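You operate a simulated robot arm through the tools that you are given. There is no shell and no other tool. Be economical: measure what you need, move in short steps, check, and stop when the job is done.

You run a simulated two-armed robot. Do the job below in one go: nothing can be reset, and whatever is moved stays where it is left.

Task
Take the blue-cap tube marked "416" from the top of the grey cart and put it on the top of the island by the mixer. Take the blue kit box and leave it on the low shelf of the grey table. Put two of the blank tubes from the top of the grey cart on the dish bench. Pull the grey pass door open. Any order will do. Set down upright: blue-cap tube, blue kit box, blank tube.

Only the result counts: the job must be done as asked and must still hold three seconds after the hand-in. Knocking over, shifting, dropping, spilling or breaking anything else fails it. A push-on lid holds only when it is set on centred and level and pressed home; a screw cap is set on level and turned clockwise until tight.

Robot
Two 7-joint arms with fingered hands on one trunk, on a base that drives. Base frame: it is fixed to the floor where the robot stands at the start and does not move with it; the origin is under the middle of the robot, x ahead of it, y to its left, z up. Lengths are in m, angles in degrees, forces in N, time in s.
The left shoulder is at the start at [0.068, 0.174, 1.015], the right one opposite. With the tool pointing down near the work surface each hand reaches from about 0.32 to 0.76 m from the robot's upright axis, wherever it stands, measured 20 degrees to its own side. Places, roughly: blank tube [0.75, -0.25, 0.75]; blue kit box [0.75, 0, 0.75]; blue-cap tube [0.5, -0.25, 0.75]; dish bench [-2.7, -0.3, 0.8]; grey pass door [-2, -3.3, 1]; low shelf of the grey table [0.6, -1.3, 0.2]; top of the island by the mixer [-1.4, -1.9, 0.8]. Payload 3.8 kg a hand.
The tool frame of a hand sits at the grasp point between the pads (the TCP): z along the fingers, y along the line on which they close. The tips reach 0.026 m beyond it. Largest opening 0.132 m; the body of the gripper starts 0.073 m behind the TCP. The gripper is a hand of 3 fingers: y runs from the thumb to the fingers, the wrist lies at [0, 0, -0.224] in the tool frame, and closing takes about 1.5 s.
Orientation is told as [roll, pitch, yaw] about the base's x, y, z axes, in that order, counted from this pose: with the fingers straight down and closing along the base's y, the tool's x points along the base's -x, its y along +y and its z along -z.

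Tools
- The arms move only by the tool drive_tool. It takes "left_motion", "right_motion" or both (then of equal length, played together; a hand with none holds still); each is a list that holds one entry, the list of rows, each a list of 6 numbers: the turn, a rotation vector about the base's x, y, z in degrees, then the shift along the base's x, y, z in m. In form: [[[wx, wy, wz, tx, ty, tz], ...]]. A call has 1 to 20 rows; each row shifts and turns the commanded pose from where the row before left it. "left_grip" and "right_grip" are, for a hand that has rows, the gripper command, from -1 (shut) to 1 (fully open), values between in proportion, set as the call begins (left out, the last holds). Each row takes 0.2 s and may step no farther than 0.05 m and 8.6 degrees from the row before; otherwise, or with a gripper value out of range, the whole call is refused. A pose out of reach is approached as far as the arm can. The call stops where the force on the tool passes 40 N (or 10 N more than at its start, if that is more) or the arm is blocked; 0.2 s more then pass. The fingers move at their own pace (about 0.108 m/s each) and stop on an object; they squeeze with about 25 N. The grip force told is the motor's: it shows also when the fingers shut on nothing. Time passes only in rows, and 0.2 s behind the last, so rows that do not move let the fingers close. The reply holds the time, the measured pose of the TCP, the force on the tool along the base axes, the opening and the grip force, in the units named above and with some noise, with the torque about the TCP (base axes, N m) and any sound that the robot's microphone picked up.
- Cameras (640 x 400 px; columns grow to the right, rows downward): "scene" is now at [0.171, -0.0257, 0.9565]; the picture's right is [-0.14, -0.99, 0.00], its down [0.19, -0.03, -0.98] and it looks along [0.97, -0.14, 0.19] (base axes); focal length 214 px, centre (320, 200). "left" rides on the left gripper at [-0.062, 0.003, -0.092] in its tool frame; the picture's right is [-0.05, -1.00, 0.00], its down [0.83, -0.04, -0.56] and it looks along [0.55, -0.03, 0.83] (tool axes); focal length 230 px, centre (320, 200). "right" rides on the right gripper at [0.062, 0.003, -0.092] in its tool frame; the picture's right is [-0.05, 1.00, 0.00], its down [-0.83, -0.04, -0.56] and it looks along [-0.55, -0.03, 0.83] (tool axes); focal length 230 px, centre (320, 200). There is no depth. A picture from a camera that has moved, and an enlarged one, comes with that camera's place and axes in the base frame and with its lens. The place of the scene camera against the robot may be out by one fixed shift of up to 0.025 m in any direction.
- capture(camera): a new picture of that camera. It takes no simulated time.
- slide_trunk(by): slides the trunk up (or, below 0, down) by that many m; the arms and the scene camera ride with it, the base frame stays. It gives what a move gives, with no picture.
- roll_base(legs): drives the robot by 1 to 6 legs, each [ahead, left, turn to the left] in m, m and degrees, along the robot's own axes; the way and the turn of a leg run together, so that a leg with both is an arc; at most 1.5 m and 180 degrees a leg. The arms and the cameras ride along, it lands a little off, and it stops where it bumps. It gives what a move gives.
- set_fingers(finger1, finger2, thumb_bend, hand): sets how far each is bent, from 0 (flat) to 100 (curled in); at 30 the hand is open as for a grip, at 70 the pads meet at the TCP. One left out holds its place. A second passes; each finger stops where it meets its share of the squeeze, and holds until it gets a number again. A gripper value or a shape takes the hand back. It gives what a move gives, with no picture; readings hold the bend of each and the force on the fingers (four entries, about 0 where the hand has none), thumb and palm.
- preshape(shape, hand): the hand has 3 fingers and takes this shape, open, in about a second: jaw (thumb against the fingers, like two jaws); tri (thumb and two fingers); tip (a fingertip pinch); poke (one finger out to press); point (the index stretched); flat (the hand flat); cup (the hand cupped); fist (a fist). The gripper value then closes the fingers along that shape, each until it touches; the sizes above hold for jaw. It gives what a move gives, with no picture.
- pan_tilt(pan, tilt): turns the head with the scene camera to pan (to the left, within 60 degrees either way) and tilt (down, from -29 to 69), counted from straight ahead of the robot. It gives what a move gives.
- zoom(camera, box): a new picture of the part [left, top, right, bottom] of that camera's present view, enlarged. It takes no simulated time.
- sign_off(): hands the job in; it is judged then, once.

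Work in short steps. Places have to be worked out from the pictures, the camera data and where the tool is seen: move nearer, look again, correct. Check each grasp and each placing, and mend what went wrong. You have 165 turns and 130 pictures in all, those below and enlarged ones among them. Open the grippers and draw the arms clear of the work before you hand the job in, unless the task says otherwise; then end with one line.

The tools are called after "Request:" by a JSON object that holds its "name" and its "arguments". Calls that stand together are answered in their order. drive_tool: Moves the arms, as the interface text tells. Its arguments: {"type":"object","properties":{"left_motion":{"type":"array"},"left_grip":{"type":"number"},"right_motion":{"type":"array"},"right_grip":{"type":"number"}},"required":[]} The other tools are called the same way: slide_trunk (by) slides the trunk up or down; preshape (shape, hand) gives the hand a shape; set_fingers (finger1, finger2, thumb_bend, hand) moves the fingers one by one; roll_base (legs) drives the base; pan_tilt (pan, tilt) turns the head that bears the scene camera; capture (camera) takes a picture; zoom (camera, box) takes an enlarged picture of a part of a camera's view; sign_off () hands the job in.

At the start:

```text
t: 0.0
left_eef_pos: [0.3686, 0.0473, 1.0059]
left_tool_rot: [-0.1, 0.0, 0.1]
left_ft_force: [-0.7, 0.6, 0.5]
left_moment: [-0.02, -0.03, -0.04]
left_grip_width: 0.132
left_grasp_force: 0.0
left_shape: jaw
left_bend: [30.0, 30.0, 30.0]
left_finger forces: [0.0, 0.0, 0.0, 0.0, 0.1, 0.0]
right_eef_pos: [0.337, -0.2821, 1.0342]
right_tool_rot: [0.0, 0.1, 0.0]
right_ft_force: [-1.0, 0.3, 0.3]
right_moment: [0.01, -0.01, -0.03]
right_grip_width: 0.1316
right_grasp_force: 0.1
right_shape: jaw
right_bend: [30.0, 30.0, 30.0]
right_finger forces: [0.0, 0.0, 0.0, 0.0, 0.1, 0.0]
trunk travel left (down, up): [-0.325, 0.157]
robot x, y, heading: [0.0019, 0.0003, -0.1]
head pan, tilt: [-8.2, -10.9]
```

scene: 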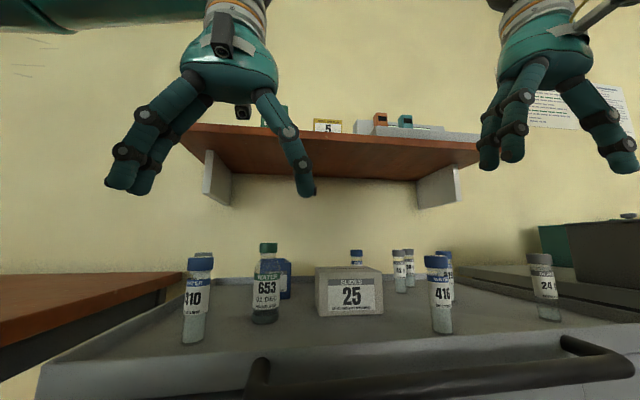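
right: 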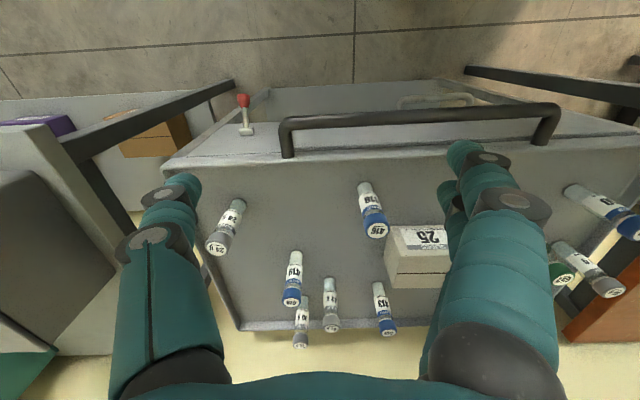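
left: 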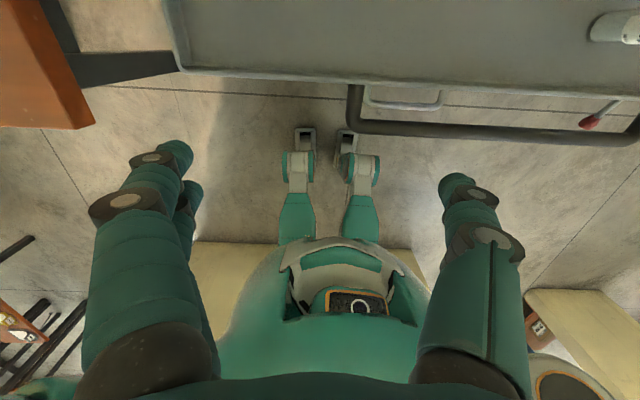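

The cart is ahead with several tubes on it; I tilt the head down to get a better view of the top.

Request:
{"name": "pan_tilt", "arguments": {"pan": -10, "tilt": 25}}

Request:
{"name": "capture", "arguments": {"camera": "scene"}}

Request:
{"name": "zoom", "arguments": {"camera": "right", "box": [180, 150, 480, 360]}}

```text
t: 1.0
left_eef_pos: [0.369, 0.0477, 1.0068]
left_tool_rot: [-0.1, 0.0, 0.2]
left_ft_force: [0.2, -0.1, 0.2]
left_moment: [0.0, 0.01, 0.0]
left_grip_width: 0.132
left_grasp_force: 0.1
left_shape: jaw
left_bend: [30.0, 30.0, 30.0]
left_finger forces: [0.0, 0.1, 0.1, 0.0, 0.0, 0.1]
right_eef_pos: [0.3366, -0.2818, 1.0346]
right_tool_rot: [0.0, 0.0, 0.0]
right_ft_force: [0.0, 0.2, 0.0]
right_moment: [-0.01, 0.03, 0.0]
right_grip_width: 0.132
right_grasp_force: 0.1
right_shape: jaw
right_bend: [30.0, 30.0, 30.0]
right_finger forces: [0.1, 0.0, 0.0, 0.1, 0.0, 0.0]
trunk travel left (down, up): [-0.325, 0.157]
robot x, y, heading: [0.0028, 0.0027, -0.1]
head pan, tilt: [-10.0, 25.0]
```

```text
126 pictures are left
camera scene: at [0.179, -0.0297, 0.8996], right [-0.17, -0.98, 0.0], down [-0.42, 0.07, -0.91], along [0.89, -0.16, -0.42], focal length 214 px, centre (320, 200)
```

scene: 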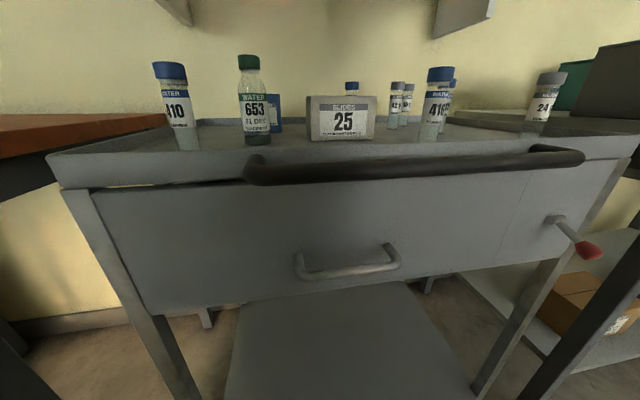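

```text
1.90 times, centred on (330, 255) of right
camera zoom: at [0.2754, -0.2785, 1.1265], right [0.05, 1.0, 0.0], down [0.83, -0.04, 0.56], along [0.55, -0.03, -0.83], focal length 438 px, centre (301, 95)
```

zoom: 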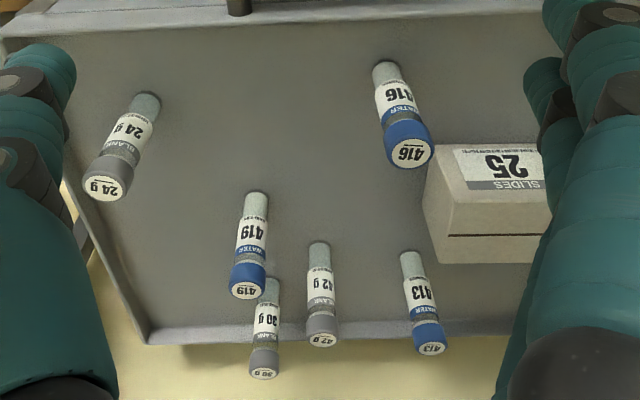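

Stereo estimates put the tray at roughly z≈0.82–0.85. I raise the trunk for a better overview from both cameras.

Request:
{"name": "slide_trunk", "arguments": {"by": 0.15}}

Request:
{"name": "capture", "arguments": {"camera": "scene"}}

Request:
{"name": "capture", "arguments": {"camera": "right"}}

```text
t: 2.8
left_eef_pos: [0.3704, 0.0476, 1.1548]
left_tool_rot: [-0.1, 0.1, 0.2]
left_ft_force: [0.1, 0.1, -0.2]
left_moment: [0.02, 0.03, 0.01]
left_grip_width: 0.132
left_grasp_force: 0.0
left_shape: jaw
left_bend: [30.0, 30.0, 30.0]
left_finger forces: [0.1, 0.0, 0.1, 0.1, 0.0, 0.1]
right_eef_pos: [0.3368, -0.2827, 1.1846]
right_tool_rot: [0.0, 0.1, 0.1]
right_ft_force: [-0.4, -0.1, -0.1]
right_moment: [0.01, -0.02, 0.01]
right_grip_width: 0.1318
right_grasp_force: 0.1
right_shape: jaw
right_bend: [30.0, 30.0, 30.0]
right_finger forces: [0.1, 0.0, 0.0, 0.0, 0.0, 0.0]
trunk travel left (down, up): [-0.475, 0.007]
robot x, y, heading: [-0.0027, 0.0002, -0.1]
head pan, tilt: [-10.0, 25.0]
```

```text
124 pictures are left
camera scene: at [0.1992, -0.0298, 1.0833], right [-0.17, -0.98, 0.0], down [-0.42, 0.07, -0.91], along [0.89, -0.16, -0.42], focal length 214 px, centre (320, 200)
```

scene: 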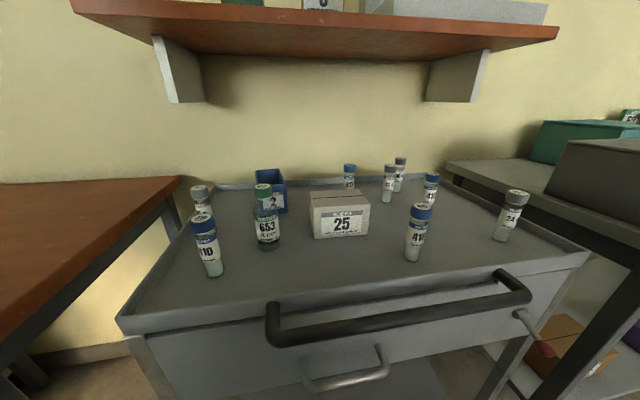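

```text
123 pictures are left
camera right: at [0.2766, -0.2787, 1.2757], right [0.05, 1.0, 0.0], down [0.83, -0.04, 0.55], along [0.55, -0.03, -0.83], focal length 230 px, centre (320, 200)
```

right: 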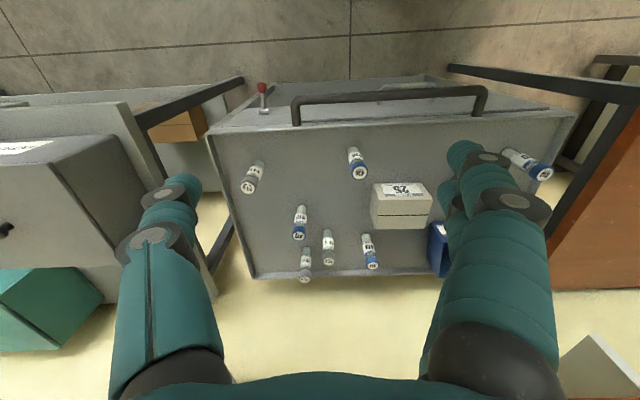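

Tray is at z≈0.82: 416 at ≈(0.46,-0.22), 24 g ≈(0.48,-0.42), 42 g ≈(0.68,-0.28). I look at the grey table and its low shelf to choose the box grasp, and zoom on the kit box.

Request:
{"name": "zoom", "arguments": {"camera": "scene", "box": [180, 140, 420, 290]}}

Request:
{"name": "pan_tilt", "arguments": {"pan": -60, "tilt": 30}}

Request:
{"name": "capture", "arguments": {"camera": "scene"}}

```text
2.67 times, centred on (300, 215) of scene
camera zoom: at [0.1992, -0.0298, 1.0833], right [-0.17, -0.98, 0.0], down [-0.42, 0.07, -0.91], along [0.89, -0.16, -0.42], focal length 572 px, centre (373, 160)
```

zoom: 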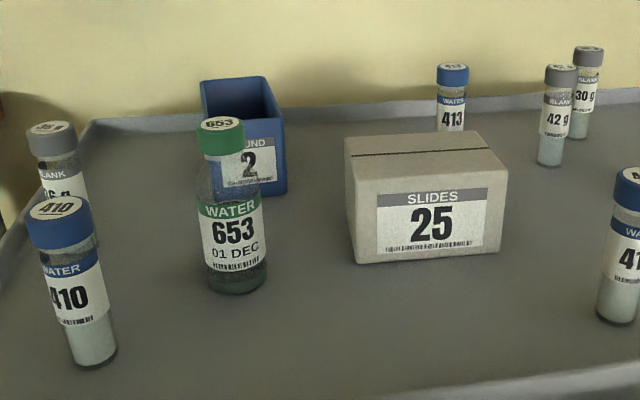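

```text
t: 4.0
left_eef_pos: [0.3697, 0.0488, 1.1567]
left_tool_rot: [-0.1, 0.1, 0.1]
left_ft_force: [-0.2, 0.2, 0.1]
left_moment: [0.02, -0.01, 0.01]
left_grip_width: 0.1319
left_grasp_force: 0.1
left_shape: jaw
left_bend: [30.0, 30.0, 30.0]
left_finger forces: [0.0, 0.0, 0.1, 0.0, 0.0, 0.0]
right_eef_pos: [0.3365, -0.283, 1.185]
right_tool_rot: [0.0, 0.0, 0.0]
right_ft_force: [-0.1, -0.1, -0.3]
right_moment: [-0.01, -0.02, 0.02]
right_grip_width: 0.1319
right_grasp_force: 0.1
right_shape: jaw
right_bend: [30.0, 30.0, 30.0]
right_finger forces: [0.1, 0.0, 0.0, 0.1, 0.1, 0.0]
trunk travel left (down, up): [-0.475, 0.007]
robot x, y, heading: [-0.0006, -0.0001, -0.1]
head pan, tilt: [-60.0, 30.0]
```

```text
121 pictures are left
camera scene: at [0.1532, -0.092, 1.0756], right [-0.87, -0.5, 0.0], down [-0.25, 0.43, -0.87], along [0.43, -0.75, -0.5], focal length 214 px, centre (320, 200)
```

scene: 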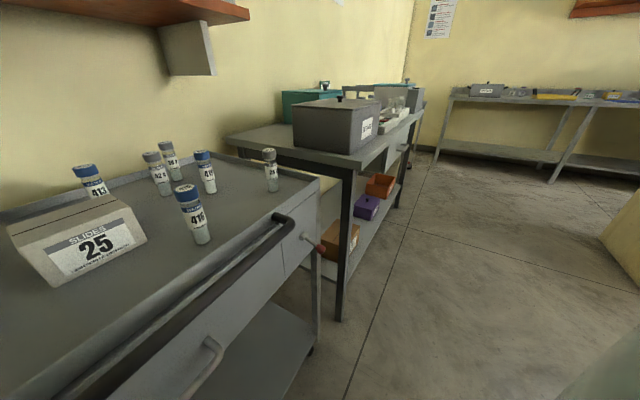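

Kit box is an open blue bin near (0.69,0.03) behind the 653 bottle; the grey table shelf is reachable from the front. First I'll bring the right hand above tube 416 with a reduced opening and check alignment.

Request:
{"name": "drive_tool", "arguments": {"right_motion": [[[0, 0, 0, 0.03, 0.016, -0.035], [0, 0, 0, 0.03, 0.016, -0.035], [0, 0, 0, 0.03, 0.016, -0.035], [0, 0, 0, 0.03, 0.015, -0.03]]], "right_grip": 0.2}}

Request:
{"name": "capture", "arguments": {"camera": "right"}}

```text
t: 5.0
left_eef_pos: [0.3707, 0.047, 1.1559]
left_tool_rot: [0.0, 0.1, 0.1]
left_ft_force: [0.3, -0.8, 0.6]
left_moment: [-0.01, 0.04, 0.01]
left_grip_width: 0.1318
left_grasp_force: 0.2
left_shape: jaw
left_bend: [30.0, 30.0, 30.0]
left_finger forces: [0.0, 0.0, 0.0, 0.0, 0.0, 0.0]
right_eef_pos: [0.444, -0.2337, 1.051]
right_tool_rot: [0.0, -0.1, -0.2]
right_ft_force: [0.3, 0.9, 0.5]
right_moment: [0.02, -0.01, -0.01]
right_grip_width: 0.08
right_grasp_force: 0.1
right_shape: jaw
right_bend: [71.0, 71.0, 71.0]
right_finger forces: [0.0, 0.1, 0.0, 0.0, 0.0, 0.0]
right hand out of reach, approached as far as the arm can: row 4
trunk travel left (down, up): [-0.475, 0.007]
robot x, y, heading: [0.0001, -0.0008, 0.2]
head pan, tilt: [-60.0, 30.0]
```

```text
120 pictures are left
camera right: at [0.3823, -0.2296, 1.1428], right [0.05, 1.0, 0.0], down [0.83, -0.04, 0.56], along [0.56, -0.03, -0.83], focal length 230 px, centre (320, 200)
```

right: 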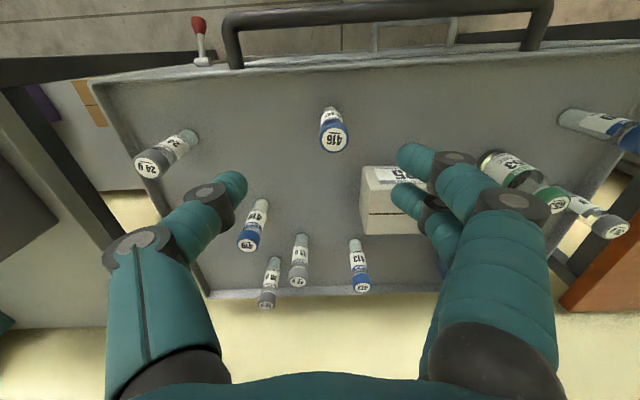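

416 sits at ≈(0.456,-0.222), the slides box starts at x≈0.51, so the fingers clear it. The high trunk limits the right arm's reach, so I lower the trunk 0.10 (TCP then ≈0.95).

Request:
{"name": "slide_trunk", "arguments": {"by": -0.1}}

Request:
{"name": "drive_tool", "arguments": {"right_motion": [[[0, 0, 0, 0, 0, 0], [0, 0, 0, 0, 0, 0]]]}}

Request:
{"name": "capture", "arguments": {"camera": "right"}}

```text
t: 6.3
left_eef_pos: [0.3683, 0.0476, 1.0568]
left_tool_rot: [0.0, -0.1, 0.2]
left_ft_force: [-0.6, 0.2, 0.7]
left_moment: [-0.04, -0.04, 0.0]
left_grip_width: 0.1322
left_grasp_force: 0.0
left_shape: jaw
left_bend: [30.0, 30.0, 30.0]
left_finger forces: [0.0, 0.0, 0.0, 0.0, 0.0, 0.1]
right_eef_pos: [0.4423, -0.2315, 0.9516]
right_tool_rot: [0.1, 0.0, 0.0]
right_ft_force: [-0.2, -0.2, 0.3]
right_moment: [0.02, 0.01, 0.01]
right_grip_width: 0.0796
right_grasp_force: 0.1
right_shape: jaw
right_bend: [71.0, 71.0, 71.0]
right_finger forces: [0.0, 0.1, 0.0, 0.0, 0.0, 0.1]
trunk travel left (down, up): [-0.375, 0.107]
robot x, y, heading: [0.0004, 0.0014, -0.0]
head pan, tilt: [-60.0, 30.0]
```

```text
t: 6.9
left_eef_pos: [0.3686, 0.0486, 1.0569]
left_tool_rot: [0.0, 0.0, 0.1]
left_ft_force: [0.3, -0.8, -0.4]
left_moment: [0.0, 0.02, -0.03]
left_grip_width: 0.1318
left_grasp_force: 0.0
left_shape: jaw
left_bend: [30.0, 30.0, 30.0]
left_finger forces: [0.1, 0.0, 0.0, 0.1, 0.0, 0.0]
right_eef_pos: [0.4434, -0.2331, 0.9511]
right_tool_rot: [0.0, 0.1, 0.0]
right_ft_force: [0.3, -0.3, -0.3]
right_moment: [-0.01, 0.02, 0.01]
right_grip_width: 0.0797
right_grasp_force: 0.1
right_shape: jaw
right_bend: [71.0, 71.0, 71.0]
right_finger forces: [0.0, 0.0, 0.1, 0.0, 0.0, 0.1]
trunk travel left (down, up): [-0.375, 0.107]
robot x, y, heading: [0.0017, 0.001, -0.0]
head pan, tilt: [-60.0, 30.0]
```

```text
119 pictures are left
camera right: at [0.3816, -0.228, 1.0437], right [0.05, 1.0, 0.0], down [0.83, -0.04, 0.56], along [0.56, -0.03, -0.83], focal length 230 px, centre (320, 200)
```

right: 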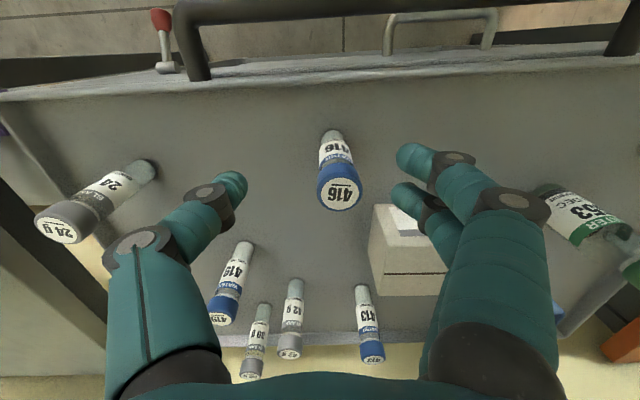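

Cap centre now computes to ≈(0.460,-0.220). I centre the hand above it with small steps before descending, narrowing the opening.

Request:
{"name": "drive_tool", "arguments": {"right_motion": [[[0, 0, 0, 0.007, 0.006, 0], [0, 0, 0, 0.007, 0.006, 0], [0, 0, 0, 0, 0, 0]]], "right_grip": -0.06}}

```text
t: 7.7
left_eef_pos: [0.3689, 0.047, 1.057]
left_tool_rot: [0.0, 0.0, 0.1]
left_ft_force: [-0.2, -0.9, 0.4]
left_moment: [-0.01, 0.0, -0.01]
left_grip_width: 0.132
left_grasp_force: 0.1
left_shape: jaw
left_bend: [30.0, 30.0, 30.0]
left_finger forces: [0.1, 0.1, 0.0, 0.0, 0.1, 0.0]
right_eef_pos: [0.4574, -0.221, 0.9513]
right_tool_rot: [0.1, 0.0, 0.0]
right_ft_force: [-0.4, -0.4, -0.6]
right_moment: [0.0, 0.01, -0.01]
right_grip_width: 0.0629
right_grasp_force: 0.0
right_shape: jaw
right_bend: [73.0, 73.0, 70.0]
right_finger forces: [0.0, 0.0, 0.0, 0.1, 0.0, 0.0]
trunk travel left (down, up): [-0.375, 0.107]
robot x, y, heading: [0.0027, 0.001, 0.2]
head pan, tilt: [-60.0, 30.0]
```

Hand is over the tube at (0.457,-0.221). I descend 0.06 to z≈0.89 and look.

Request:
{"name": "drive_tool", "arguments": {"right_motion": [[[0, 0, 0, 0.001, 0, -0.02], [0, 0, 0, 0, 0, -0.02], [0, 0, 0, 0, 0, -0.02], [0, 0, 0, 0, 0, 0]]]}}

Request:
{"name": "capture", "arguments": {"camera": "right"}}

```text
t: 8.7
left_eef_pos: [0.3688, 0.0474, 1.0568]
left_tool_rot: [-0.2, 0.0, 0.2]
left_ft_force: [0.0, 0.1, -0.2]
left_moment: [0.04, 0.0, 0.0]
left_grip_width: 0.1319
left_grasp_force: 0.2
left_shape: jaw
left_bend: [30.0, 30.0, 30.0]
left_finger forces: [0.0, 0.0, 0.0, 0.1, 0.0, 0.0]
right_eef_pos: [0.4578, -0.2196, 0.8915]
right_tool_rot: [0.0, 0.0, -0.1]
right_ft_force: [0.0, -0.2, -0.1]
right_moment: [0.03, -0.03, -0.02]
right_grip_width: 0.0626
right_grasp_force: 0.1
right_shape: jaw
right_bend: [73.0, 73.0, 70.0]
right_finger forces: [0.0, 0.1, 0.0, 0.0, 0.0, 0.0]
trunk travel left (down, up): [-0.375, 0.107]
robot x, y, heading: [0.0017, 0.0013, 0.1]
head pan, tilt: [-60.0, 30.0]
```

```text
118 pictures are left
camera right: at [0.3965, -0.2166, 0.9831], right [0.05, 1.0, 0.0], down [0.83, -0.04, 0.56], along [0.55, -0.03, -0.83], focal length 230 px, centre (320, 200)
```

right: 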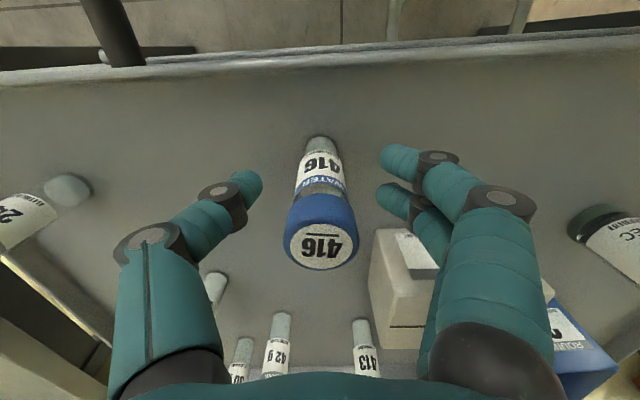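

The tube is centred between thumb and fingers. I close the right gripper.

Request:
{"name": "drive_tool", "arguments": {"right_motion": [[[0, 0, 0, 0.001, 0, 0], [0, 0, 0, 0, 0, 0], [0, 0, 0, 0, 0, 0], [0, 0, 0, 0, 0, 0], [0, 0, 0, 0, 0, 0]]], "right_grip": -1}}

Request:
{"name": "capture", "arguments": {"camera": "right"}}

```text
t: 9.9
left_eef_pos: [0.3687, 0.0477, 1.0566]
left_tool_rot: [-0.1, 0.0, 0.1]
left_ft_force: [0.1, 0.0, -0.6]
left_moment: [0.01, 0.0, 0.01]
left_grip_width: 0.1319
left_grasp_force: 0.1
left_shape: jaw
left_bend: [30.0, 30.0, 30.0]
left_finger forces: [0.0, 0.1, 0.0, 0.1, 0.0, 0.0]
right_eef_pos: [0.4588, -0.2199, 0.8917]
right_tool_rot: [0.1, 0.0, 0.0]
right_ft_force: [0.0, 0.1, -0.1]
right_moment: [0.03, -0.02, -0.04]
right_grip_width: 0.0161
right_grasp_force: 24.8
right_shape: jaw
right_bend: [72.0, 72.0, 70.0]
right_finger forces: [11.0, 11.8, 0.0, 0.0, 22.3, 0.0]
trunk travel left (down, up): [-0.375, 0.107]
robot x, y, heading: [0.0009, -0.0023, -0.3]
head pan, tilt: [-60.0, 30.0]
```

```text
117 pictures are left
camera right: at [0.3977, -0.2164, 0.9833], right [0.05, 1.0, 0.0], down [0.83, -0.04, 0.56], along [0.55, -0.03, -0.83], focal length 230 px, centre (320, 200)
```

right: 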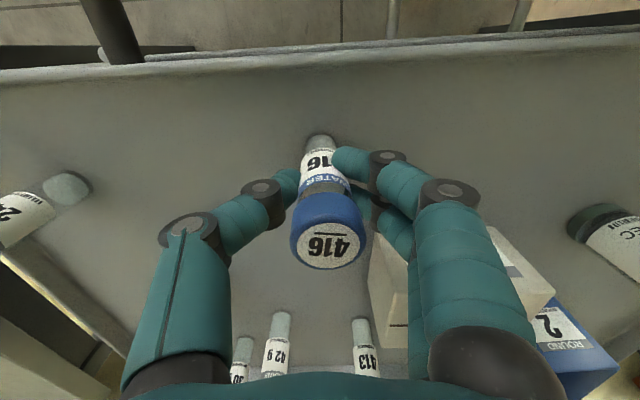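

Gripped with ~25 N. I lift 0.12 straight up and check.

Request:
{"name": "drive_tool", "arguments": {"right_motion": [[[0, 0, 0, 0, 0, 0.02], [0, 0, 0, 0, 0, 0.03], [0, 0, 0, 0, 0, 0.04], [0, 0, 0, 0, 0, 0.03]]]}}

Request:
{"name": "capture", "arguments": {"camera": "right"}}

```text
t: 10.9
left_eef_pos: [0.3689, 0.048, 1.0573]
left_tool_rot: [-0.2, 0.0, 0.1]
left_ft_force: [0.0, -0.6, 0.2]
left_moment: [0.02, 0.05, 0.04]
left_grip_width: 0.132
left_grasp_force: 0.1
left_shape: jaw
left_bend: [30.0, 30.0, 30.0]
left_finger forces: [0.0, 0.0, 0.0, 0.0, 0.0, 0.0]
right_eef_pos: [0.4569, -0.2185, 1.0117]
right_tool_rot: [0.0, 0.1, 0.0]
right_ft_force: [0.1, 0.3, -0.4]
right_moment: [0.0, -0.01, -0.01]
right_grip_width: 0.0163
right_grasp_force: 25.2
right_shape: jaw
right_bend: [72.0, 72.0, 70.0]
right_finger forces: [11.6, 12.4, 0.0, 0.0, 22.2, 0.0]
trunk travel left (down, up): [-0.375, 0.107]
robot x, y, heading: [-0.0008, -0.0015, -0.3]
head pan, tilt: [-60.0, 30.0]
```

```text
116 pictures are left
camera right: at [0.3972, -0.2151, 1.1047], right [0.05, 1.0, 0.0], down [0.83, -0.04, 0.56], along [0.55, -0.03, -0.83], focal length 230 px, centre (320, 200)
```

right: 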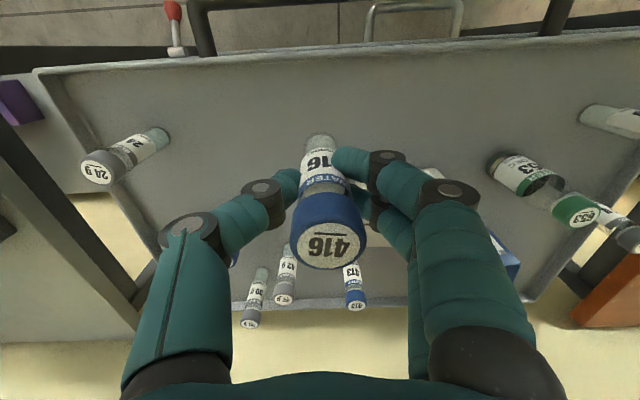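

416 is held. Now I tuck the right hand back and right, while pitching the left hand 40° forward and moving toward the kit box above everything.

Request:
{"name": "drive_tool", "arguments": {"right_motion": [[[0, 0, 0, -0.025, -0.016, 0], [0, 0, 0, -0.025, -0.016, 0], [0, 0, 0, -0.025, -0.016, 0], [0, 0, 0, -0.025, -0.016, 0], [0, 0, 0, -0.025, -0.016, 0]]], "left_motion": [[[0, -8, 0, 0.035, 0, 0.01], [0, -8, 0, 0.035, 0, 0.01], [0, -8, 0, 0.035, 0, 0.01], [0, -8, 0, 0.035, 0, 0.01], [0, -8, 0, 0.035, 0, 0.01]]]}}

Request:
{"name": "capture", "arguments": {"camera": "left"}}

```text
t: 12.1
left_eef_pos: [0.5447, 0.048, 1.1064]
left_tool_rot: [-0.1, -40.2, -0.1]
left_ft_force: [0.7, 0.6, -0.1]
left_moment: [0.0, 0.03, 0.01]
left_grip_width: 0.1318
left_grasp_force: 0.0
left_shape: jaw
left_bend: [30.0, 30.0, 30.0]
left_finger forces: [0.0, 0.1, 0.1, 0.0, 0.0, 0.1]
right_eef_pos: [0.3343, -0.3, 1.0114]
right_tool_rot: [0.0, 0.0, 0.1]
right_ft_force: [-0.2, 0.5, -0.5]
right_moment: [0.02, -0.01, -0.01]
right_grip_width: 0.016
right_grasp_force: 25.1
right_shape: jaw
right_bend: [72.0, 72.0, 70.0]
right_finger forces: [11.5, 12.3, 0.0, 0.0, 22.2, 0.0]
trunk travel left (down, up): [-0.375, 0.107]
robot x, y, heading: [-0.0002, 0.0, -0.0]
head pan, tilt: [-60.0, 30.0]
```

```text
115 pictures are left
camera left: at [0.5323, 0.05, 1.2177], right [0.04, -1.0, 0.03], down [-0.99, -0.04, -0.11], along [0.11, -0.03, -0.99], focal length 230 px, centre (320, 200)
```

left: 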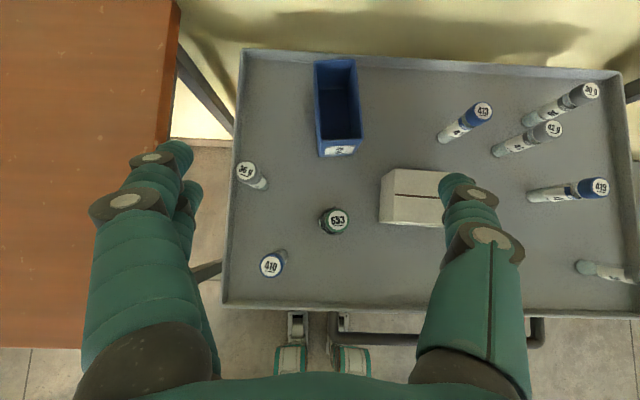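

Clear overhead view: the bin is ≈0.125×0.066 m, centre ≈(0.724,0.018), yaw ≈+5.5°, rim z≈0.89. I move the left hand over it with that yaw and re-check.

Request:
{"name": "drive_tool", "arguments": {"left_motion": [[[0, 0, 5.5, 0.033, -0.006, 0], [0, 0, 0, 0.034, -0.006, -0.02], [0, 0, 0, 0.034, -0.006, -0.03], [0, 0, 0, 0.034, -0.006, -0.03], [0, 0, 0, 0.035, -0.006, -0.04]]]}}

Request:
{"name": "capture", "arguments": {"camera": "left"}}

```text
refused: row 5 steps farther than a row can; nothing moved
```

```text
114 pictures are left
camera left: at [0.5323, 0.05, 1.2177], right [0.04, -1.0, 0.03], down [-0.99, -0.04, -0.11], along [0.11, -0.03, -0.99], focal length 230 px, centre (320, 200)
```

left: 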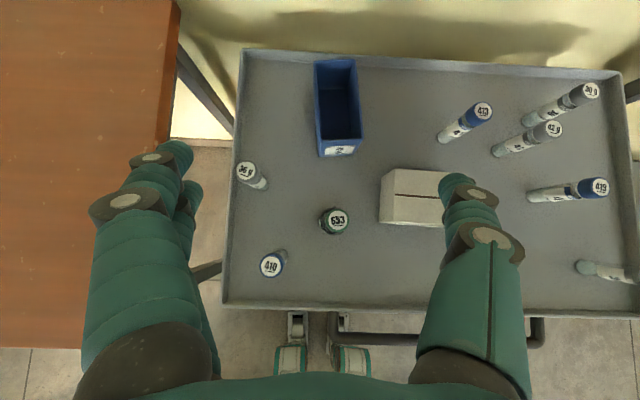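

The last row exceeded the step limit; I resend with smaller steps.

Request:
{"name": "drive_tool", "arguments": {"left_motion": [[[0, 0, 5.5, 0.033, -0.006, 0], [0, 0, 0, 0.034, -0.006, -0.02], [0, 0, 0, 0.034, -0.006, -0.03], [0, 0, 0, 0.034, -0.006, -0.03], [0, 0, 0, 0.035, -0.006, -0.03]]]}}

Request:
{"name": "capture", "arguments": {"camera": "left"}}

```text
t: 12.9
left_eef_pos: [0.643, 0.0283, 1.0563]
left_tool_rot: [-0.4, -40.1, 6.3]
left_ft_force: [-29.6, 10.8, 0.3]
left_moment: [-1.47, -3.5, 0.01]
left_grip_width: 0.132
left_grasp_force: 0.1
left_shape: jaw
left_bend: [30.0, 30.0, 30.0]
left_finger forces: [0.0, 0.1, 0.1, 0.1, 0.1, 0.0]
right_eef_pos: [0.3342, -0.2985, 1.0119]
right_tool_rot: [0.1, 0.0, 0.0]
right_ft_force: [1.1, 0.0, -2.1]
right_moment: [0.02, 0.07, 0.01]
right_grip_width: 0.016
right_grasp_force: 25.0
right_shape: jaw
right_bend: [72.0, 72.0, 70.0]
right_finger forces: [11.6, 12.4, 0.0, 0.0, 22.2, 0.0]
trunk travel left (down, up): [-0.375, 0.107]
robot x, y, heading: [0.0014, 0.0002, 0.1]
head pan, tilt: [-60.0, 30.0]
stopped in row 4 (left hand): the force on the tool passed its limit (the readings are from after the stop); the commanded pose is now the measured one
```

```text
113 pictures are left
camera left: at [0.6309, 0.0306, 1.1676], right [0.15, -0.99, 0.04], down [-0.98, -0.15, -0.11], along [0.12, -0.02, -0.99], focal length 230 px, centre (320, 200)
```

left: 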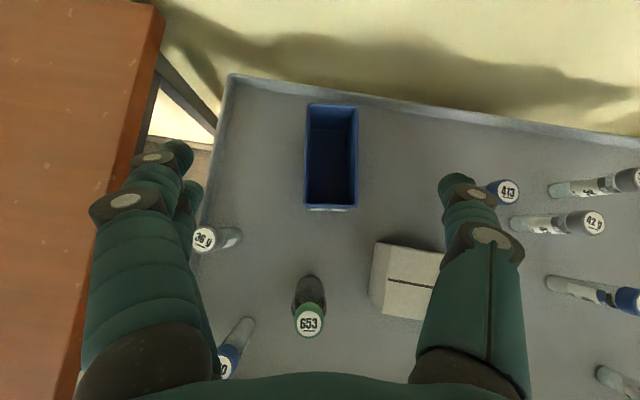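

Hand top bumped the wall shelf's edge (contact ~z 1.17, x≈0.65). I back off, drop below it, then go forward to above the bin.

Request:
{"name": "drive_tool", "arguments": {"left_motion": [[[0, 0, 0, -0.04, 0, 0], [0, 0, 0, 0, 0, -0.045], [0, 0, 0, 0, 0, -0.045], [0, 0, 0, 0.035, -0.003, 0], [0, 0, 0, 0.035, -0.003, 0], [0, 0, 0, 0.042, -0.003, 0], [0, 0, 0, 0, 0, 0]]]}}

Request:
{"name": "capture", "arguments": {"camera": "left"}}

```text
t: 14.6
left_eef_pos: [0.7187, 0.0193, 0.9659]
left_tool_rot: [-0.3, -40.1, 6.0]
left_ft_force: [-0.1, 0.1, 0.2]
left_moment: [0.0, -0.01, -0.02]
left_grip_width: 0.132
left_grasp_force: 0.1
left_shape: jaw
left_bend: [30.0, 30.0, 30.0]
left_finger forces: [0.0, 0.1, 0.0, 0.0, 0.0, 0.1]
right_eef_pos: [0.3342, -0.299, 1.0112]
right_tool_rot: [0.0, -0.1, -0.1]
right_ft_force: [0.2, -1.1, -0.6]
right_moment: [-0.02, 0.01, -0.03]
right_grip_width: 0.016
right_grasp_force: 25.1
right_shape: jaw
right_bend: [72.0, 72.0, 70.0]
right_finger forces: [11.7, 12.2, 0.0, 0.0, 22.2, 0.1]
trunk travel left (down, up): [-0.375, 0.107]
robot x, y, heading: [0.0024, -0.0003, 0.0]
head pan, tilt: [-60.0, 30.0]
```

```text
112 pictures are left
camera left: at [0.7051, 0.0204, 1.0773], right [0.14, -0.99, 0.04], down [-0.98, -0.15, -0.11], along [0.11, -0.02, -0.99], focal length 230 px, centre (320, 200)
```

left: 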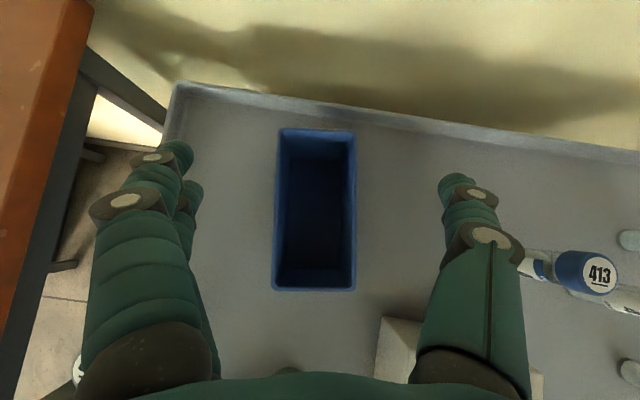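

The bin is centred between thumb and fingers. I descend 0.093.

Request:
{"name": "drive_tool", "arguments": {"left_motion": [[[0, 0, 0, -0.001, 0, -0.031], [0, 0, 0, -0.001, 0, -0.031], [0, 0, 0, 0, 0, -0.031], [0, 0, 0, 0, 0, 0]]]}}

Request:
{"name": "capture", "arguments": {"camera": "left"}}

```text
t: 15.6
left_eef_pos: [0.7161, 0.0199, 0.871]
left_tool_rot: [-0.3, -40.1, 6.1]
left_ft_force: [-0.3, -0.6, 0.2]
left_moment: [-0.02, -0.02, 0.03]
left_grip_width: 0.1319
left_grasp_force: 0.1
left_shape: jaw
left_bend: [30.0, 30.0, 30.0]
left_finger forces: [0.0, 0.0, 0.0, 0.0, 0.0, 0.0]
right_eef_pos: [0.3343, -0.2989, 1.0117]
right_tool_rot: [0.0, 0.0, 0.0]
right_ft_force: [-0.2, -0.1, 0.0]
right_moment: [0.02, 0.0, -0.01]
right_grip_width: 0.0159
right_grasp_force: 25.4
right_shape: jaw
right_bend: [72.0, 72.0, 70.0]
right_finger forces: [11.8, 12.3, 0.0, 0.0, 22.2, 0.0]
trunk travel left (down, up): [-0.375, 0.107]
robot x, y, heading: [0.0036, -0.0004, 0.2]
head pan, tilt: [-60.0, 30.0]
```

```text
111 pictures are left
camera left: at [0.7032, 0.0207, 0.9835], right [0.14, -0.99, 0.04], down [-0.98, -0.15, -0.11], along [0.11, -0.02, -0.99], focal length 230 px, centre (320, 200)
```

left: 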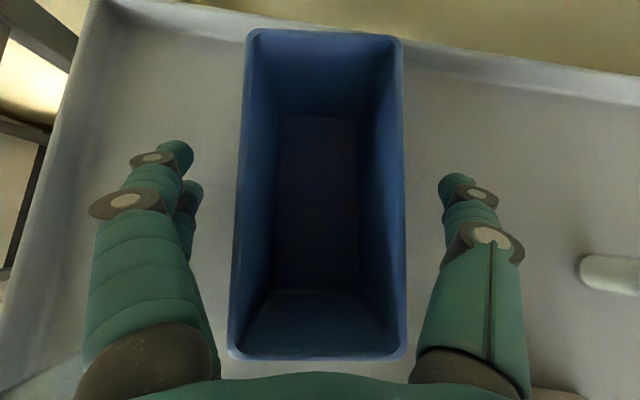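

Nicely straddled and empty. I close the left gripper.

Request:
{"name": "drive_tool", "arguments": {"left_motion": [[[0, 0, 0, 0, 0, 0], [0, 0, 0, 0, 0, 0], [0, 0, 0, 0, 0, 0], [0, 0, 0, 0, 0, 0], [0, 0, 0, 0, 0, 0]]], "left_grip": -1}}

Request:
{"name": "capture", "arguments": {"camera": "left"}}

```text
t: 16.8
left_eef_pos: [0.7163, 0.0198, 0.8723]
left_tool_rot: [-0.1, -40.3, 6.1]
left_ft_force: [0.2, 0.9, 0.5]
left_moment: [0.03, 0.02, 0.02]
left_grip_width: 0.0598
left_grasp_force: 25.0
left_shape: jaw
left_bend: [73.0, 73.0, 70.0]
left_finger forces: [11.3, 11.3, 0.1, 0.0, 22.8, 0.0]
right_eef_pos: [0.3343, -0.2992, 1.0112]
right_tool_rot: [0.1, 0.0, 0.0]
right_ft_force: [-0.6, 1.0, -0.8]
right_moment: [-0.03, -0.02, 0.03]
right_grip_width: 0.016
right_grasp_force: 24.8
right_shape: jaw
right_bend: [72.0, 72.0, 70.0]
right_finger forces: [11.8, 12.4, 0.0, 0.0, 22.2, 0.0]
trunk travel left (down, up): [-0.375, 0.107]
robot x, y, heading: [-0.0004, -0.0027, 0.1]
head pan, tilt: [-60.0, 30.0]
```

```text
110 pictures are left
camera left: at [0.7034, 0.0207, 0.9835], right [0.14, -0.99, 0.04], down [-0.98, -0.15, -0.11], along [0.11, -0.02, -0.99], focal length 230 px, centre (320, 200)
```

left: 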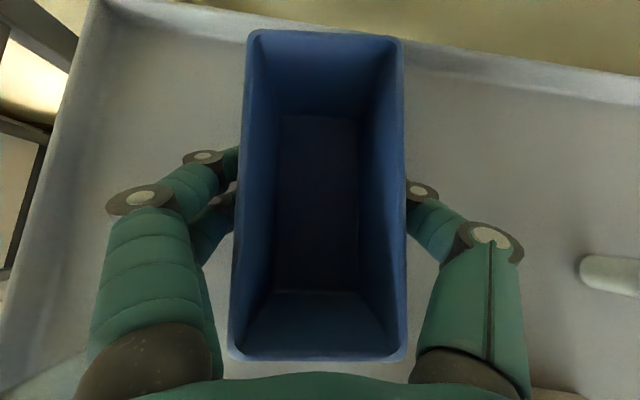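

Firm grip on the bin. I lift 0.05 and check it comes along level.

Request:
{"name": "drive_tool", "arguments": {"left_motion": [[[0, 0, 0, 0, 0, 0.015], [0, 0, 0, 0, 0, 0.02], [0, 0, 0, 0, 0, 0.025], [0, 0, 0, 0, 0, 0.03], [0, 0, 0, 0, 0, 0.03]]]}}

Request:
{"name": "capture", "arguments": {"camera": "left"}}

Request:
{"name": "pan_tilt", "arguments": {"pan": -5, "tilt": 15}}

Request:
{"name": "capture", "arguments": {"camera": "scene"}}

```text
t: 17.9
left_eef_pos: [0.7151, 0.0206, 0.9921]
left_tool_rot: [-0.3, -40.1, 6.0]
left_ft_force: [0.7, -0.2, -0.4]
left_moment: [0.01, -0.01, 0.03]
left_grip_width: 0.0597
left_grasp_force: 24.6
left_shape: jaw
left_bend: [73.0, 73.0, 70.0]
left_finger forces: [11.2, 11.2, 0.1, 0.0, 22.8, 0.1]
right_eef_pos: [0.3347, -0.2998, 1.0128]
right_tool_rot: [0.0, 0.1, 0.1]
right_ft_force: [-0.2, -0.5, 0.2]
right_moment: [-0.03, 0.02, 0.02]
right_grip_width: 0.0161
right_grasp_force: 24.7
right_shape: jaw
right_bend: [72.0, 72.0, 70.0]
right_finger forces: [11.8, 12.3, 0.0, 0.0, 22.2, 0.0]
trunk travel left (down, up): [-0.375, 0.107]
robot x, y, heading: [0.0018, 0.0001, -0.1]
head pan, tilt: [-60.0, 30.0]
```

```text
109 pictures are left
camera left: at [0.7027, 0.0214, 1.1039], right [0.14, -0.99, 0.04], down [-0.98, -0.15, -0.11], along [0.11, -0.02, -0.99], focal length 230 px, centre (320, 200)
```

left: 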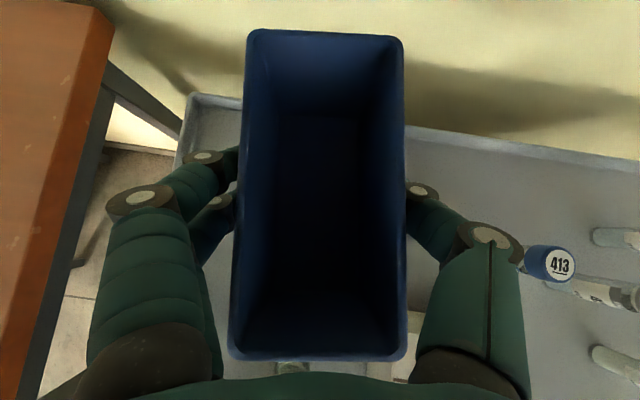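

```text
t: 19.2
left_eef_pos: [0.7174, 0.0208, 0.9919]
left_tool_rot: [-0.2, -40.1, 6.1]
left_ft_force: [-0.3, 0.0, -1.1]
left_moment: [0.0, -0.05, 0.02]
left_grip_width: 0.0595
left_grasp_force: 24.7
left_shape: jaw
left_bend: [73.0, 73.0, 70.0]
left_finger forces: [11.3, 11.3, 0.0, 0.1, 22.6, 0.1]
right_eef_pos: [0.3349, -0.2994, 1.0111]
right_tool_rot: [0.0, 0.0, 0.0]
right_ft_force: [0.4, 0.9, -0.7]
right_moment: [-0.02, 0.0, -0.02]
right_grip_width: 0.0162
right_grasp_force: 24.7
right_shape: jaw
right_bend: [72.0, 72.0, 70.0]
right_finger forces: [11.7, 12.3, 0.0, 0.0, 22.2, 0.0]
trunk travel left (down, up): [-0.375, 0.107]
robot x, y, heading: [-0.0013, 0.0002, 0.2]
head pan, tilt: [-5.0, 15.0]
```

```text
108 pictures are left
camera scene: at [0.1878, -0.0217, 0.9683], right [-0.09, -1.0, 0.0], down [-0.26, 0.02, -0.97], along [0.96, -0.08, -0.26], focal length 214 px, centre (320, 200)
```

scene: 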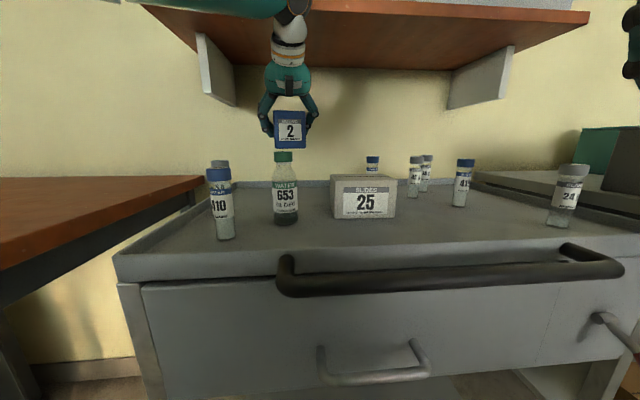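

Bin held level. I raise a further 0.035 and retract over the bottle (bin bottom ≈0.975 vs bottle top ≈0.94).

Request:
{"name": "drive_tool", "arguments": {"left_motion": [[[0, 0, 0, 0, 0, 0.018], [0, 0, 0, 0, 0, 0.018], [0, 0, 0, -0.04, 0, 0], [0, 0, 0, -0.045, 0, 0], [0, 0, 0, -0.045, 0, 0], [0, 0, 0, -0.045, 0, 0], [0, 0, 0, -0.045, 0, 0], [0, 0, 0, -0.045, 0.01, 0]]]}}

Request:
{"name": "capture", "arguments": {"camera": "scene"}}

```text
t: 21.0
left_eef_pos: [0.4495, 0.0298, 1.0284]
left_tool_rot: [-0.3, -40.2, 6.2]
left_ft_force: [0.5, -0.2, -2.1]
left_moment: [0.01, 0.02, 0.0]
left_grip_width: 0.0598
left_grasp_force: 25.9
left_shape: jaw
left_bend: [73.0, 73.0, 70.0]
left_finger forces: [11.4, 11.3, 0.0, 0.1, 22.5, 0.0]
right_eef_pos: [0.3349, -0.298, 1.0108]
right_tool_rot: [0.0, -0.1, 0.0]
right_ft_force: [0.1, 0.1, -0.5]
right_moment: [-0.04, -0.01, 0.04]
right_grip_width: 0.016
right_grasp_force: 24.5
right_shape: jaw
right_bend: [72.0, 72.0, 70.0]
right_finger forces: [11.8, 12.5, 0.1, 0.1, 22.2, 0.0]
trunk travel left (down, up): [-0.375, 0.107]
robot x, y, heading: [-0.0027, 0.0016, 0.1]
head pan, tilt: [-5.0, 15.0]
```

```text
107 pictures are left
camera scene: at [0.1874, -0.0215, 0.9684], right [-0.09, -1.0, 0.0], down [-0.26, 0.02, -0.97], along [0.96, -0.08, -0.26], focal length 214 px, centre (320, 200)
```

scene: 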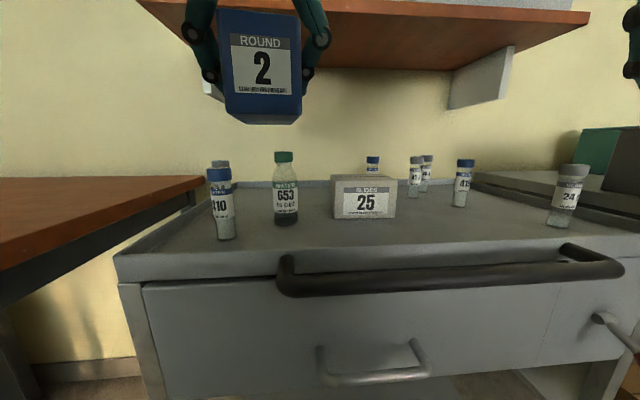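

Bin clear of the cart. I back the base 0.2 m, then look right toward the table before strafing.

Request:
{"name": "roll_base", "arguments": {"legs": [[-0.2, 0, 0]]}}

Request:
{"name": "pan_tilt", "arguments": {"pan": -60, "tilt": 20}}

Request:
{"name": "capture", "arguments": {"camera": "scene"}}

```text
t: 22.6
left_eef_pos: [0.2512, 0.0287, 1.0284]
left_tool_rot: [-0.2, -40.1, 6.2]
left_ft_force: [-0.4, 0.8, -1.1]
left_moment: [0.01, -0.01, -0.02]
left_grip_width: 0.0599
left_grasp_force: 25.3
left_shape: jaw
left_bend: [73.0, 73.0, 70.0]
left_finger forces: [11.3, 11.3, 0.0, 0.1, 22.7, 0.0]
right_eef_pos: [0.1358, -0.3, 1.0117]
right_tool_rot: [0.0, 0.0, 0.1]
right_ft_force: [0.9, 0.1, -1.7]
right_moment: [0.04, 0.02, -0.01]
right_grip_width: 0.0158
right_grasp_force: 25.1
right_shape: jaw
right_bend: [72.0, 72.0, 70.0]
right_finger forces: [11.8, 12.3, 0.0, 0.0, 22.2, 0.0]
trunk travel left (down, up): [-0.375, 0.107]
robot x, y, heading: [-0.1974, 0.0046, 0.1]
head pan, tilt: [-5.0, 15.0]
```

```text
t: 23.8
left_eef_pos: [0.2517, 0.0303, 1.0278]
left_tool_rot: [-0.2, -40.2, 6.2]
left_ft_force: [0.0, 0.3, -0.7]
left_moment: [0.02, -0.03, -0.02]
left_grip_width: 0.0596
left_grasp_force: 24.7
left_shape: jaw
left_bend: [73.0, 73.0, 70.0]
left_finger forces: [11.2, 11.3, 0.0, 0.1, 22.6, 0.0]
right_eef_pos: [0.136, -0.2994, 1.0114]
right_tool_rot: [0.0, 0.0, 0.0]
right_ft_force: [-0.6, 0.2, 0.0]
right_moment: [0.01, 0.01, 0.01]
right_grip_width: 0.0161
right_grasp_force: 25.0
right_shape: jaw
right_bend: [72.0, 72.0, 70.0]
right_finger forces: [11.8, 12.4, 0.0, 0.0, 22.2, 0.1]
trunk travel left (down, up): [-0.375, 0.107]
robot x, y, heading: [-0.1979, -0.0021, 0.5]
head pan, tilt: [-60.0, 20.0]
```

```text
106 pictures are left
camera scene: at [-0.0572, -0.0943, 0.9602], right [-0.86, -0.5, 0.0], down [-0.17, 0.3, -0.94], along [0.47, -0.81, -0.34], focal length 214 px, centre (320, 200)
```

scene: 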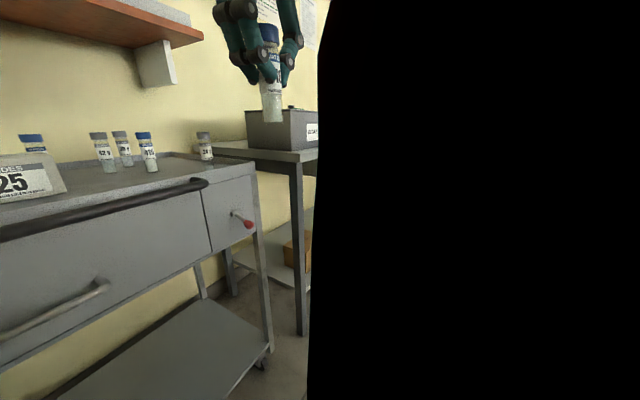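

The corridor in front of the table is clear (table edge x≈0.38). I strafe right 1.25 m and tilt the head to look at the shelf.

Request:
{"name": "roll_base", "arguments": {"legs": [[0, -1.25, 0]]}}

Request:
{"name": "pan_tilt", "arguments": {"pan": 0, "tilt": 45}}

Request:
{"name": "capture", "arguments": {"camera": "scene"}}

```text
t: 30.1
left_eef_pos: [0.2501, -1.2247, 1.0283]
left_tool_rot: [-0.3, -40.1, 5.8]
left_ft_force: [-0.3, 0.1, -0.7]
left_moment: [-0.01, 0.0, 0.01]
left_grip_width: 0.0598
left_grasp_force: 25.3
left_shape: jaw
left_bend: [73.0, 73.0, 70.0]
left_finger forces: [11.3, 11.3, 0.1, 0.0, 22.8, 0.0]
right_eef_pos: [0.1329, -1.5534, 1.0104]
right_tool_rot: [0.1, 0.0, -0.3]
right_ft_force: [-0.7, 0.5, -0.2]
right_moment: [0.01, -0.02, 0.03]
right_grip_width: 0.0158
right_grasp_force: 25.4
right_shape: jaw
right_bend: [72.0, 72.0, 70.0]
right_finger forces: [11.8, 12.5, 0.0, 0.0, 22.2, 0.1]
trunk travel left (down, up): [-0.375, 0.107]
robot x, y, heading: [-0.2006, -1.2522, -0.1]
head pan, tilt: [-60.0, 20.0]
```

```text
t: 31.4
left_eef_pos: [0.2511, -1.2264, 1.0273]
left_tool_rot: [-0.2, -40.1, 5.8]
left_ft_force: [-0.3, 0.3, -0.6]
left_moment: [-0.02, 0.0, -0.01]
left_grip_width: 0.0596
left_grasp_force: 24.9
left_shape: jaw
left_bend: [73.0, 73.0, 70.0]
left_finger forces: [11.3, 11.4, 0.0, 0.1, 22.6, 0.0]
right_eef_pos: [0.1334, -1.554, 1.0116]
right_tool_rot: [0.1, 0.1, -0.3]
right_ft_force: [0.4, 0.4, -0.3]
right_moment: [0.01, -0.01, -0.01]
right_grip_width: 0.016
right_grasp_force: 24.9
right_shape: jaw
right_bend: [72.0, 72.0, 70.0]
right_finger forces: [11.7, 12.5, 0.0, 0.0, 22.1, 0.0]
trunk travel left (down, up): [-0.375, 0.107]
robot x, y, heading: [-0.2034, -1.2494, -0.3]
head pan, tilt: [0.0, 45.0]
```

```text
105 pictures are left
camera scene: at [-0.0244, -1.2666, 0.9215], right [-0.01, -1.0, 0.0], down [-0.71, 0.0, -0.71], along [0.71, 0.0, -0.71], focal length 214 px, centre (320, 200)
```

scene: 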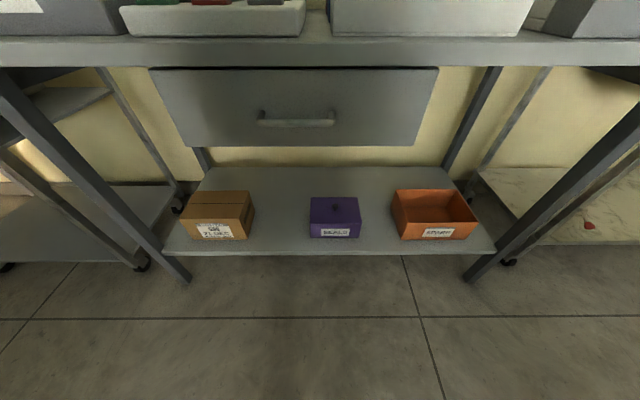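

Shelf at z≈0.22, front edge x≈0.40; free gap between the brown and purple boxes centred at y≈-1.105. I lower the trunk, keeping hands in front of the table edge.

Request:
{"name": "slide_trunk", "arguments": {"by": -0.36}}

Request:
{"name": "capture", "arguments": {"camera": "scene"}}

```text
t: 35.0
left_eef_pos: [0.25, -1.2253, 0.6675]
left_tool_rot: [-0.1, -40.1, 5.8]
left_ft_force: [-0.1, -0.9, -1.2]
left_moment: [-0.05, 0.05, 0.02]
left_grip_width: 0.0581
left_grasp_force: 25.3
left_shape: jaw
left_bend: [73.0, 73.0, 71.0]
left_finger forces: [11.5, 12.5, 0.1, 0.1, 24.1, 0.0]
right_eef_pos: [0.132, -1.5526, 0.6512]
right_tool_rot: [0.0, 0.0, -0.3]
right_ft_force: [-0.1, -0.3, -0.8]
right_moment: [-0.02, -0.02, -0.03]
right_grip_width: 0.0162
right_grasp_force: 24.8
right_shape: jaw
right_bend: [72.0, 72.0, 70.0]
right_finger forces: [12.4, 12.8, 0.1, 0.0, 22.2, 0.0]
trunk travel left (down, up): [-0.015, 0.467]
robot x, y, heading: [-0.1994, -1.2523, -0.5]
head pan, tilt: [0.0, 45.0]
```

```text
104 pictures are left
camera scene: at [-0.0193, -1.2666, 0.5615], right [0.0, -1.0, 0.0], down [-0.71, 0.0, -0.71], along [0.71, 0.0, -0.71], focal length 214 px, centre (320, 200)
```

scene: 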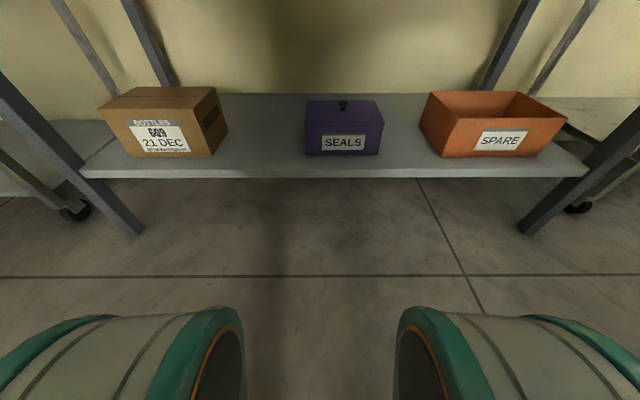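

The gap (y≈-0.97…-1.225) is confirmed. I lower the left hand in front of the shelf to z≈0.42 and line up at y≈-1.09.

Request:
{"name": "drive_tool", "arguments": {"left_motion": [[[0, 0, 0, 0, 0.022, -0.041], [0, 0, 0, 0, 0.022, -0.041], [0, 0, 0, 0, 0.022, -0.041], [0, 0, 0, 0, 0.022, -0.041], [0, 0, 0, 0, 0.022, -0.041], [0, 0, 0, 0, 0.022, -0.041]]]}}

Request:
{"name": "capture", "arguments": {"camera": "left"}}

Request:
{"name": "capture", "arguments": {"camera": "scene"}}

```text
t: 36.4
left_eef_pos: [0.315, -1.1255, 0.4436]
left_tool_rot: [-0.2, -40.2, 5.7]
left_ft_force: [0.1, -0.4, -0.7]
left_moment: [-0.01, 0.04, 0.01]
left_grip_width: 0.0579
left_grasp_force: 24.9
left_shape: jaw
left_bend: [73.0, 73.0, 71.0]
left_finger forces: [11.2, 12.5, 0.1, 0.0, 23.7, 0.0]
left hand out of reach, approached as far as the arm can: row 1, 2, 3, 4, 5
right_eef_pos: [0.1331, -1.5537, 0.652]
right_tool_rot: [0.0, 0.1, -0.3]
right_ft_force: [-0.8, -0.8, -0.2]
right_moment: [-0.01, 0.0, -0.01]
right_grip_width: 0.0158
right_grasp_force: 25.1
right_shape: jaw
right_bend: [72.0, 72.0, 70.0]
right_finger forces: [12.5, 12.8, 0.0, 0.0, 22.3, 0.0]
trunk travel left (down, up): [-0.015, 0.467]
robot x, y, heading: [-0.1978, -1.2535, -0.1]
head pan, tilt: [0.0, 45.0]
```

```text
103 pictures are left
camera left: at [0.3029, -1.1245, 0.555], right [0.14, -0.99, 0.04], down [-0.98, -0.14, -0.11], along [0.12, -0.02, -0.99], focal length 230 px, centre (320, 200)
```

left: 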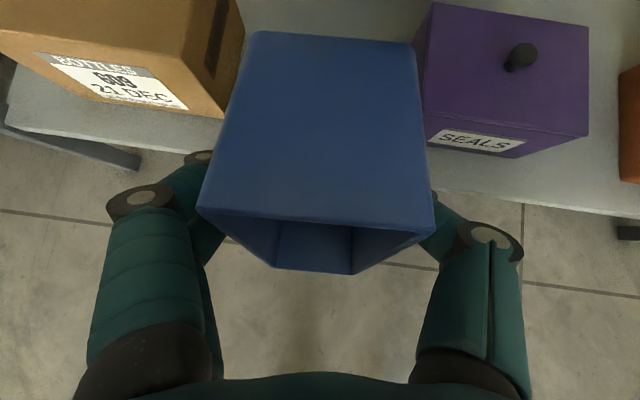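

```text
102 pictures are left
camera scene: at [-0.0193, -1.2666, 0.5615], right [0.0, -1.0, 0.0], down [-0.71, 0.0, -0.71], along [0.71, 0.0, -0.71], focal length 214 px, centre (320, 200)
```

scene: 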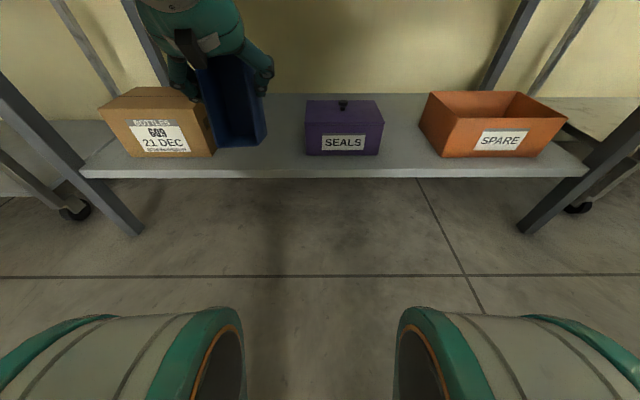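

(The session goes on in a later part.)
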